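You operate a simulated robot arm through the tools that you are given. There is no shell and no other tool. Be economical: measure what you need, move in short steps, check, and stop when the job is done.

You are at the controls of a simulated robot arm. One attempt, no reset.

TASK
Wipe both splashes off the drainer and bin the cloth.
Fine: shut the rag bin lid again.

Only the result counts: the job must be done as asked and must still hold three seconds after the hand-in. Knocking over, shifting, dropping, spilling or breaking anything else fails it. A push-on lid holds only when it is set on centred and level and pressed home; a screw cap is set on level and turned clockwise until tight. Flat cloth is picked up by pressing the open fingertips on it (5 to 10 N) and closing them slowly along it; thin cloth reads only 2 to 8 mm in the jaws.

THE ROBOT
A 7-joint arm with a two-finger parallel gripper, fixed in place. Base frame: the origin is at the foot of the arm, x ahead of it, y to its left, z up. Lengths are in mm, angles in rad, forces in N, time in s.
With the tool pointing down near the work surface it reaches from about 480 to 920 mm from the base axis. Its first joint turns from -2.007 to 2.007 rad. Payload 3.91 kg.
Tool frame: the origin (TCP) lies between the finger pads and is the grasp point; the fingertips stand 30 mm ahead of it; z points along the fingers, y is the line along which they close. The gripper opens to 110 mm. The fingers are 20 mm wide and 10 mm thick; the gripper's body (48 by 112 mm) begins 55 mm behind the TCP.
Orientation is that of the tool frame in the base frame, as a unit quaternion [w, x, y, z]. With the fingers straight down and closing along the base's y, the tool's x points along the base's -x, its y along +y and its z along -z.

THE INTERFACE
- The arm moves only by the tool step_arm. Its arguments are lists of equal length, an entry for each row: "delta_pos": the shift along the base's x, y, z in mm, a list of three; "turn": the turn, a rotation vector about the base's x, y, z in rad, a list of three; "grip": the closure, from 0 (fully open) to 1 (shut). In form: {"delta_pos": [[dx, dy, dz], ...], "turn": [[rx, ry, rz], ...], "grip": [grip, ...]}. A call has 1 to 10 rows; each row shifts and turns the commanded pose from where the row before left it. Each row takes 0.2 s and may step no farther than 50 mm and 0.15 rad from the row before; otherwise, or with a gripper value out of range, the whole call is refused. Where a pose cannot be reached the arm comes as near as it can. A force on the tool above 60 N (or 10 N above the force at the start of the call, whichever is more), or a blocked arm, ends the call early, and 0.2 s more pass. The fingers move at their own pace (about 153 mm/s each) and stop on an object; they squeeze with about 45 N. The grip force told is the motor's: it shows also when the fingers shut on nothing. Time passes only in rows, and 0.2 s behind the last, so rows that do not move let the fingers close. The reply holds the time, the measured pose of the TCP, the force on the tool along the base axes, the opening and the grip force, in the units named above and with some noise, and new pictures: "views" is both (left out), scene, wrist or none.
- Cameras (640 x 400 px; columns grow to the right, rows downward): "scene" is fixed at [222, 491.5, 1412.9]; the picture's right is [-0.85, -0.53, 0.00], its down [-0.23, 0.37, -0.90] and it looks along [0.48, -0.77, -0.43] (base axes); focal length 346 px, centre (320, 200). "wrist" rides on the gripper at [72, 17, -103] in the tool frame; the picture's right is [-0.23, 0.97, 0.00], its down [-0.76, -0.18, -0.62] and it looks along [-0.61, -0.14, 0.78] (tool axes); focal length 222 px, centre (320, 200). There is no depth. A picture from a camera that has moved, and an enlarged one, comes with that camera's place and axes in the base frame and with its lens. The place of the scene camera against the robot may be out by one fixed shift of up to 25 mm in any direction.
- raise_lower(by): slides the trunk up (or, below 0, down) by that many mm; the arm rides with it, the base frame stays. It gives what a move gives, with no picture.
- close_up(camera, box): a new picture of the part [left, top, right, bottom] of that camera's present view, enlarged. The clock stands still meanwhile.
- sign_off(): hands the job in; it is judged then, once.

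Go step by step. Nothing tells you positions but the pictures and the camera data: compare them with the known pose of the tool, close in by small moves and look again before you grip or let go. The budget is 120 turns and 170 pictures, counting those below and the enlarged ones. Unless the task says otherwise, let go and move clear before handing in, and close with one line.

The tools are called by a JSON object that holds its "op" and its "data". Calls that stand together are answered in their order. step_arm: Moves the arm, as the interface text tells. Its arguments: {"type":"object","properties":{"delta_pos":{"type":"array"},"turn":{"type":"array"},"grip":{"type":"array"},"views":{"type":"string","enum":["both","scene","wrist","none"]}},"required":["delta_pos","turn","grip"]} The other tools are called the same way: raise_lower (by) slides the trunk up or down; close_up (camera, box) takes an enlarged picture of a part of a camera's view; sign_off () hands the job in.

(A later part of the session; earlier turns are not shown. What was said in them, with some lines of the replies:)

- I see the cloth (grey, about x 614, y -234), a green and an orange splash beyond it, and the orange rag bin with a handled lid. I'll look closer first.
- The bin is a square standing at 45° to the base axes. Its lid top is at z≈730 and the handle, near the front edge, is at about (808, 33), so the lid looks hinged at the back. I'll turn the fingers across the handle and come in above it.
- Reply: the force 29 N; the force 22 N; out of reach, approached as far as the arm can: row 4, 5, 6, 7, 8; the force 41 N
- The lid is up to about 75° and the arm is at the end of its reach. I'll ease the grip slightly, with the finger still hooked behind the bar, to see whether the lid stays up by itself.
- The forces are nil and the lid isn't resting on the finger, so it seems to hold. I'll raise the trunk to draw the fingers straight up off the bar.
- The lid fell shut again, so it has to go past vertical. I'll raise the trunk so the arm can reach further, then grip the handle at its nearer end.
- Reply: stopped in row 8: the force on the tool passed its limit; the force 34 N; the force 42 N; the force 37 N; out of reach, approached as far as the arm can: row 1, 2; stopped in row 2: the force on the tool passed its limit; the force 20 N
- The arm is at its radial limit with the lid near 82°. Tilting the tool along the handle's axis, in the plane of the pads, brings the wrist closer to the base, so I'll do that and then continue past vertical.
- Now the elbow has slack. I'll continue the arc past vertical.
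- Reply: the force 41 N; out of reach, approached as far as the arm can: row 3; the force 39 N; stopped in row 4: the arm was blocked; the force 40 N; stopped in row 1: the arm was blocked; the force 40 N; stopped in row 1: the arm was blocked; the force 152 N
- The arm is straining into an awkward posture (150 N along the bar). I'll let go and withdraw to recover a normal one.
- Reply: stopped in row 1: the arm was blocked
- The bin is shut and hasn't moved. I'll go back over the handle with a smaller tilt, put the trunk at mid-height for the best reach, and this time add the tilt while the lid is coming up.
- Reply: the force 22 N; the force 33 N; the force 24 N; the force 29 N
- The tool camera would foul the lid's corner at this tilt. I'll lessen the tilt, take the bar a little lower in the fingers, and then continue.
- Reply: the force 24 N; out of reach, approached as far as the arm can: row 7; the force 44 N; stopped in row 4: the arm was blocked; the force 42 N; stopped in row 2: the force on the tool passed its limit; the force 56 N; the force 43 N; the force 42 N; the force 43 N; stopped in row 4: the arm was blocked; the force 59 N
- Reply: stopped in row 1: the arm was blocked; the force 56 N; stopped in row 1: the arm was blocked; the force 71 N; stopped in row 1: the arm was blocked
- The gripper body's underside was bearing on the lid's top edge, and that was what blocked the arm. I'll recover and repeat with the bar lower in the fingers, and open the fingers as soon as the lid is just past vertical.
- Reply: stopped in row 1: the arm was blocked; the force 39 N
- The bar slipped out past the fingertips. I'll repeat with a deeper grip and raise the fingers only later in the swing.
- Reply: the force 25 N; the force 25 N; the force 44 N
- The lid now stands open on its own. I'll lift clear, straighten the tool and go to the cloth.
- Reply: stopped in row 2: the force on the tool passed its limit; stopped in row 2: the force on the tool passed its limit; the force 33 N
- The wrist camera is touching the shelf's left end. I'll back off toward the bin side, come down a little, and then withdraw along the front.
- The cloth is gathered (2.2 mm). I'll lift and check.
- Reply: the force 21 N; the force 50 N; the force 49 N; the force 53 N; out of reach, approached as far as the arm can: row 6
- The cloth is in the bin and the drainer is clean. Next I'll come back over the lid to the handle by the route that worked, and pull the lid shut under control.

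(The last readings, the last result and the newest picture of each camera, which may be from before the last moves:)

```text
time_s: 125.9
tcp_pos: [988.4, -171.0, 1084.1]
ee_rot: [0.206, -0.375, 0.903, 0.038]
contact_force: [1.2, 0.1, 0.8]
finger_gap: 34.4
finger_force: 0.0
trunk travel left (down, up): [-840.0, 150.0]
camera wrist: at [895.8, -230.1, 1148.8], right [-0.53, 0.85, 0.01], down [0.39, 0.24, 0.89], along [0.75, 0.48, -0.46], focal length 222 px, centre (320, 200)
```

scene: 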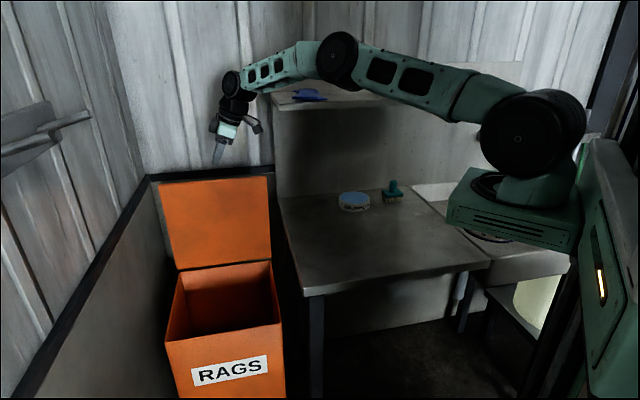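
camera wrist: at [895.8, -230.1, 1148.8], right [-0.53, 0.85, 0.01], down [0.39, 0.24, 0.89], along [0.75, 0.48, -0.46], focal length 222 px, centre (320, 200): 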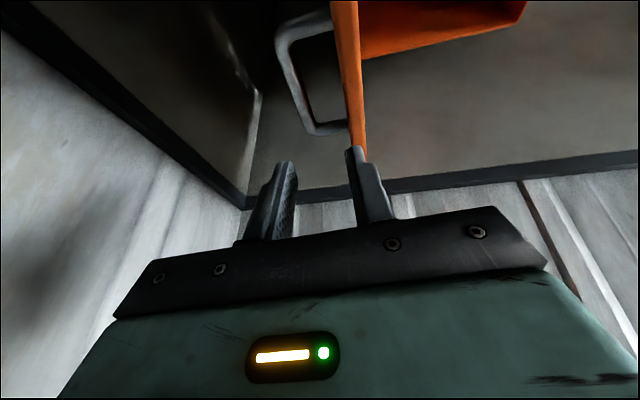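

{"op": "step_arm", "data": {"delta_pos": [[7, -7, 0], [7, -7, 0], [0, 0, 0]], "turn": [[0, 0, 0], [0, 0, 0], [0, 0, 0]], "grip": [0.69, 0.69, 0.69], "views": "none"}}

{"op": "raise_lower", "data": {"by": -50}}

{"op": "step_arm", "data": {"delta_pos": [[0, 0, 0]], "turn": [[0, 0, 0]], "grip": [0.69], "views": "wrist"}}

```text
time_s: 126.7
tcp_pos: [1002.8, -183.9, 1085.0]
ee_rot: [0.205, -0.376, 0.903, 0.038]
contact_force: [-0.2, -0.1, 0.3]
finger_gap: 34.1
finger_force: 0.1
trunk travel left (down, up): [-840.0, 150.0]
```

```text
time_s: 127.7
tcp_pos: [1003.8, -182.1, 1035.9]
ee_rot: [0.205, -0.377, 0.902, 0.038]
contact_force: [0.3, 0.3, 0.7]
finger_gap: 34.3
finger_force: 0.0
trunk travel left (down, up): [-790.0, 200.0]
```

```text
time_s: 128.1
tcp_pos: [1004.7, -181.7, 1035.3]
ee_rot: [0.204, -0.377, 0.902, 0.037]
contact_force: [-0.3, 0.5, 0.0]
finger_gap: 33.9
finger_force: 0.1
trunk travel left (down, up): [-790.0, 200.0]
camera wrist: at [910.4, -241.8, 1099.1], right [-0.53, 0.85, 0.01], down [0.39, 0.24, 0.89], along [0.75, 0.48, -0.46], focal length 222 px, centre (320, 200)
```

wrist: 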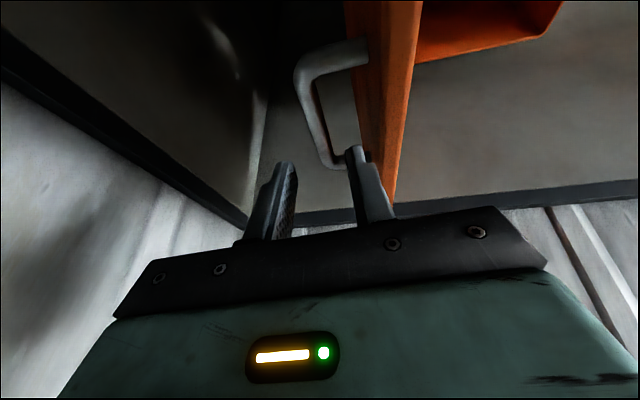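

{"op": "raise_lower", "data": {"by": -43}}

{"op": "step_arm", "data": {"delta_pos": [[0, 0, 0], [0, 0, 0]], "turn": [[0, 0, 0], [0, 0, 0]], "grip": [0.8, 1]}}

```text
time_s: 128.9
tcp_pos: [1003.7, -183.7, 988.0]
ee_rot: [0.203, -0.376, 0.903, 0.04]
contact_force: [-0.4, -0.1, -0.1]
finger_gap: 34.4
finger_force: 0.2
trunk travel left (down, up): [-747.0, 243.0]
```

```text
time_s: 129.5
tcp_pos: [1002.5, -184.8, 988.3]
ee_rot: [0.202, -0.376, 0.903, 0.04]
contact_force: [-2.3, 2.0, -16.8]
finger_gap: 13.5
finger_force: 45.3
trunk travel left (down, up): [-747.0, 243.0]
camera wrist: at [910.0, -242.9, 1052.5], right [-0.53, 0.85, 0.01], down [0.4, 0.24, 0.89], along [0.75, 0.48, -0.46], focal length 222 px, centre (320, 200)
```

scene: 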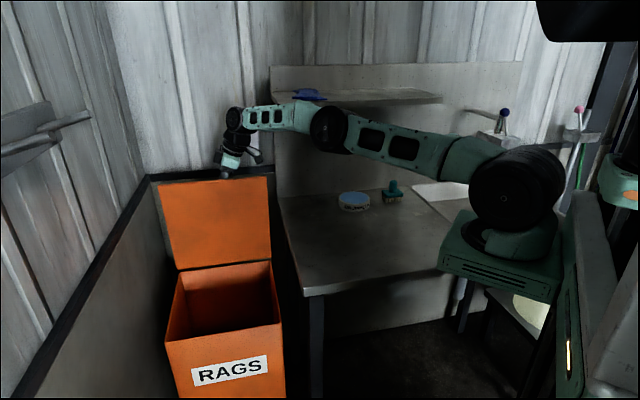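
wrist: 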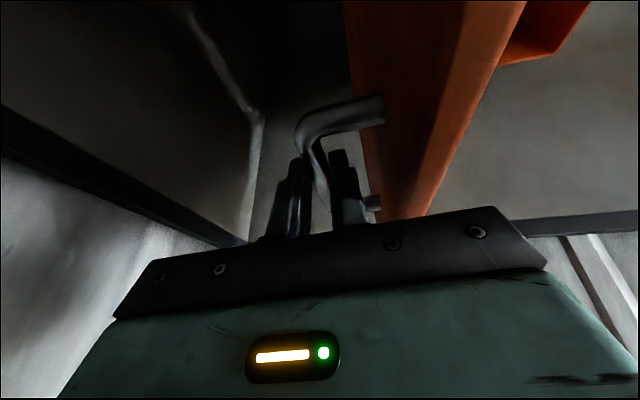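

{"op": "step_arm", "data": {"delta_pos": [[-5, 5, 1], [-7, 7, 1], [-7, 7, 1], [-7.5, 7.5, 1], [-7.5, 7.5, 0], [-7.5, 7.5, 0], [-7.5, 7.5, -1], [-7.5, 7.5, -1], [-7.5, 7.5, -1]], "turn": [[0, 0, 0], [0, 0, 0], [0, 0, 0], [0, 0, 0], [0, 0, 0], [0, 0, 0], [0, 0, 0], [0, 0, 0], [0, 0, 0]], "grip": [1, 1, 1, 1, 1, 1, 1, 1, 1], "views": "scene"}}

```text
time_s: 131.5
tcp_pos: [941.7, -120.3, 989.1]
ee_rot: [0.203, -0.375, 0.904, 0.039]
contact_force: [15.5, 6.8, -36.4]
finger_gap: 13.8
finger_force: 45.1
trunk travel left (down, up): [-747.0, 243.0]
```

scene: 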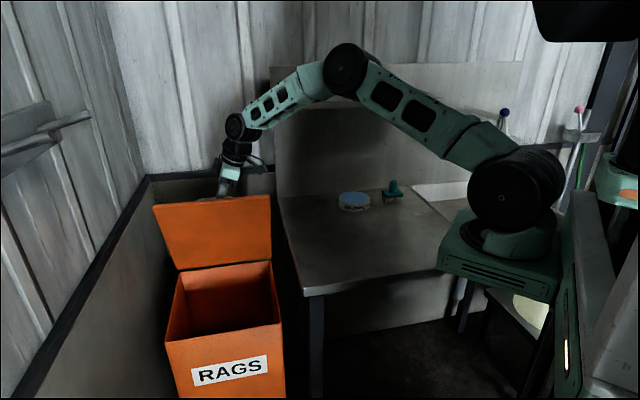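

{"op": "step_arm", "data": {"delta_pos": [[-7.5, 7.5, -5], [-7.4, 7.4, -4], [-7.4, 7.4, -4], [-7.2, 7.2, -4], [-7, 7, -4], [-7, 7, -4], [-7, 7, -5], [-6.8, 6.8, -5], [-6.5, 6.5, -5]], "turn": [[0, 0, 0], [0, 0, 0], [0, 0, 0], [0, 0, 0], [0, 0, 0], [0, 0, 0], [0, 0, 0], [0, 0, 0], [0, 0, 0]], "grip": [1, 1, 1, 1, 1, 1, 1, 1, 1], "views": "none"}}

```text
time_s: 133.5
tcp_pos: [876.5, -56.8, 952.7]
ee_rot: [0.204, -0.376, 0.903, 0.038]
contact_force: [-2.6, 1.3, 1.7]
finger_gap: 13.7
finger_force: 44.6
trunk travel left (down, up): [-747.0, 243.0]
```

{"op": "step_arm", "data": {"delta_pos": [[-6.5, 6.5, -5.9], [-6.5, 6.5, -5.9], [-6.1, 6.1, -6.6], [-6.1, 6.1, -6.6], [-5.7, 5.7, -7.4], [-5.7, 5.7, -7.4], [-5.2, 5.2, -8.1], [-5.2, 5.2, -8.1], [-4.7, 4.7, -8.7], [-4.7, 4.7, -8.7]], "turn": [[-0.012, 0.012, 0], [-0.012, 0.012, 0], [-0.012, 0.012, 0], [-0.012, 0.012, 0], [-0.012, 0.012, 0], [-0.012, 0.012, 0], [-0.012, 0.012, 0], [-0.012, 0.012, 0], [-0.012, 0.012, 0], [-0.012, 0.012, 0]], "grip": [1, 1, 1, 1, 1, 1, 1, 1, 1, 1], "views": "none"}}

{"op": "step_arm", "data": {"delta_pos": [[-4.2, 4.2, -9.2], [-4.2, 4.2, -9.2], [-3.6, 3.6, -9.7], [-3.6, 3.6, -9.7], [-3, 3, -10], [-3, 3, -10], [-2.3, 2.3, -10.3]], "turn": [[0, 0, 0], [0, 0, 0], [0, 0, 0], [0, 0, 0], [0, 0, 0], [0, 0, 0], [0, 0, 0]], "grip": [1, 1, 1, 1, 1, 1, 1]}}

```text
time_s: 135.7
tcp_pos: [821.6, 1.5, 878.5]
ee_rot: [0.129, -0.385, 0.914, 0.005]
contact_force: [20.5, 16.0, -4.8]
finger_gap: 13.8
finger_force: 44.7
trunk travel left (down, up): [-747.0, 243.0]
```

```text
time_s: 137.3
tcp_pos: [795.1, 23.9, 811.0]
ee_rot: [0.127, -0.385, 0.914, 0.006]
contact_force: [13.7, 15.2, -2.3]
finger_gap: 13.7
finger_force: 44.8
trunk travel left (down, up): [-747.0, 243.0]
camera wrist: at [711.5, -26.3, 892.2], right [-0.53, 0.85, -0.03], down [0.5, 0.34, 0.8], along [0.69, 0.41, -0.6], focal length 222 px, centre (320, 200)
```

scene: 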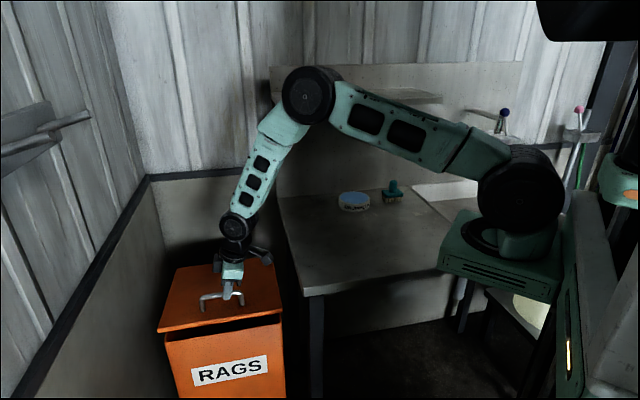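
wrist: 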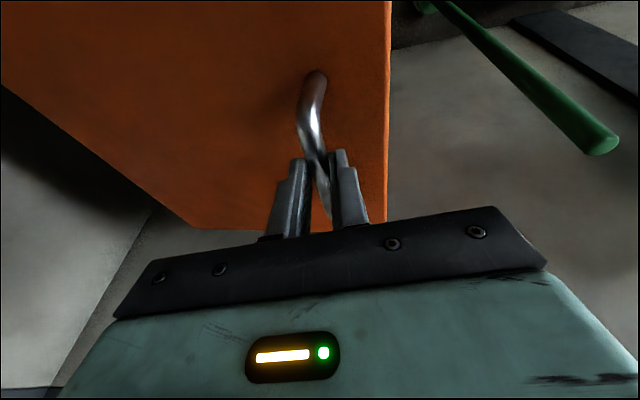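

{"op": "step_arm", "data": {"delta_pos": [[-2, 2, -11], [-1.5, 1.5, -11], [-1, 1, -11], [0, 0, -4]], "turn": [[0, 0, 0], [0, 0, 0], [0, 0, 0], [0, 0, 0]], "grip": [1, 1, 1, 1]}}

{"op": "close_up", "data": {"camera": "scene", "box": [140, 230, 320, 400]}}

```text
time_s: 138.3
tcp_pos: [790.7, 28.2, 778.1]
ee_rot: [0.129, -0.384, 0.914, 0.006]
contact_force: [-14.3, 11.7, 39.3]
finger_gap: 13.9
finger_force: 44.7
trunk travel left (down, up): [-747.0, 243.0]
camera wrist: at [705.2, -21.0, 859.0], right [-0.53, 0.85, -0.03], down [0.49, 0.34, 0.8], along [0.69, 0.41, -0.6], focal length 222 px, centre (320, 200)
```

scene: 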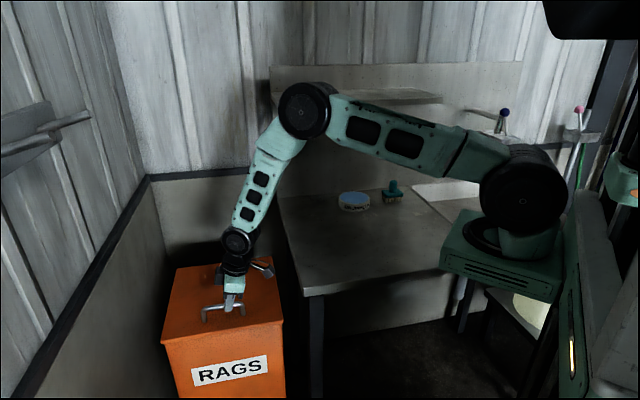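
wrist: 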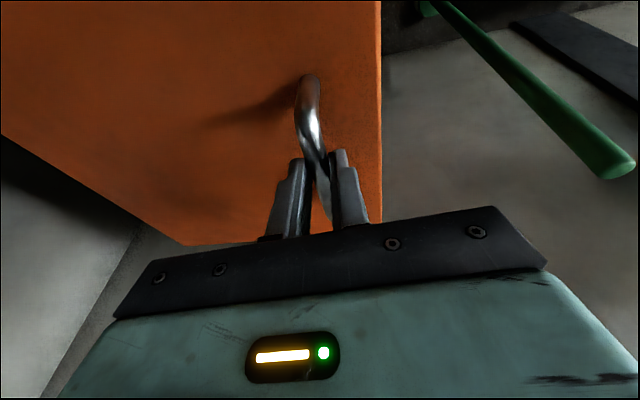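

```text
2.35 times, centred on (230, 315) of scene
camera zoom: at [222.0, 491.5, 1412.9], right [-0.85, -0.53, 0.0], down [-0.23, 0.37, -0.9], along [0.48, -0.77, -0.43], focal length 813 px, centre (532, -71)
```

zoom: 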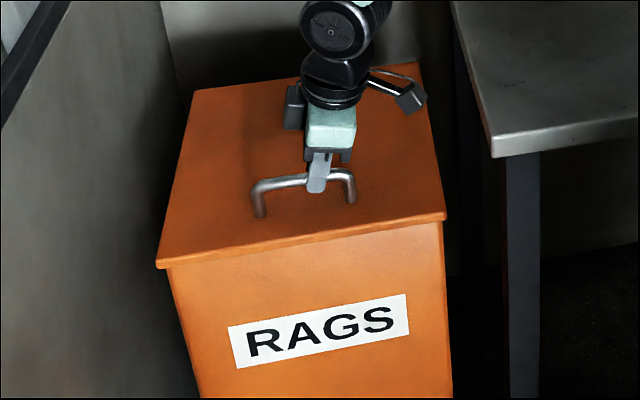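

The lid is shut and the bin is where it was. I'll let go, rise clear and take a final look.

{"op": "step_arm", "data": {"delta_pos": [[0, 0, 0], [0, 0, 0], [0, 0, 10], [-3, -2, 30], [-3, -2, 40], [0, 0, 45], [0, 0, 45], [0, 0, 40]], "turn": [[0, 0, 0], [0, 0, 0], [0, 0, 0], [0, 0, 0], [0, 0, 0], [0, 0, 0], [0, 0, 0], [0, 0, 0]], "grip": [0.6, 0.4, 0.4, 0.4, 0.4, 0.4, 0.4, 0.4]}}

{"op": "close_up", "data": {"camera": "scene", "box": [140, 130, 480, 400]}}

```text
time_s: 140.1
tcp_pos: [784.9, 23.4, 985.1]
ee_rot: [0.127, -0.385, 0.914, 0.006]
contact_force: [-0.1, -0.1, -0.2]
finger_gap: 65.9
finger_force: 0.1
trunk travel left (down, up): [-747.0, 243.0]
camera wrist: at [700.7, -27.3, 1065.9], right [-0.53, 0.85, -0.03], down [0.49, 0.34, 0.8], along [0.69, 0.41, -0.6], focal length 222 px, centre (320, 200)
```

scene: 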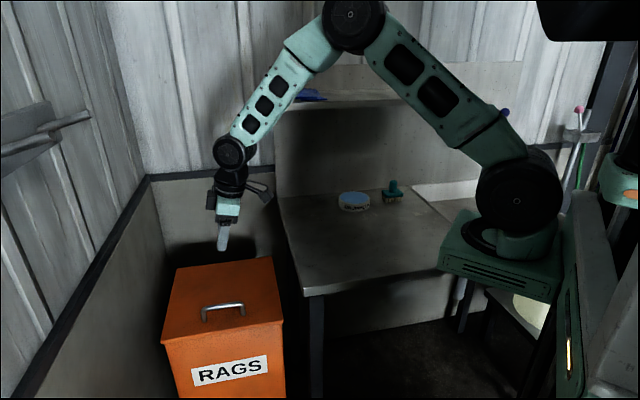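
wrist: 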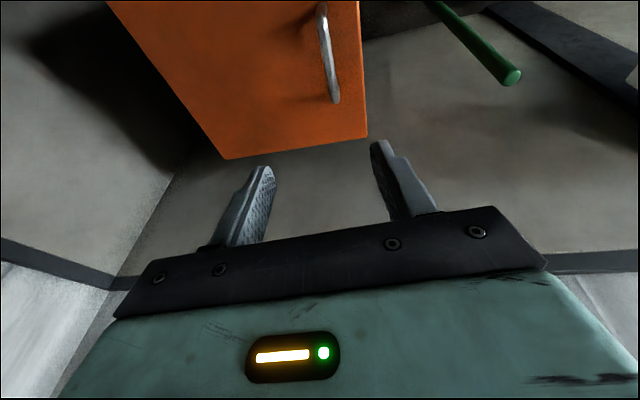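

```text
1.48 times, centred on (310, 265) of scene
camera zoom: at [222.0, 491.5, 1412.9], right [-0.85, -0.53, 0.0], down [-0.23, 0.37, -0.9], along [0.48, -0.77, -0.43], focal length 512 px, centre (335, 104)
```

zoom: 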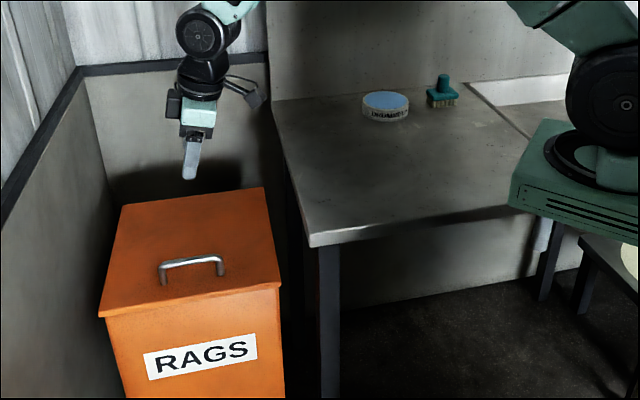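

The drainer is clean, the cloth is in the bin, the lid is shut, nothing else has moved, and the arm is clear. I'm handing in.

{"op": "sign_off", "data": {}}

```text
The job is handed in.
```

I wiped both splashes off the drainer, dropped the cloth in the rag bin and shut the lid. The job is handed in, but no verdict came back.
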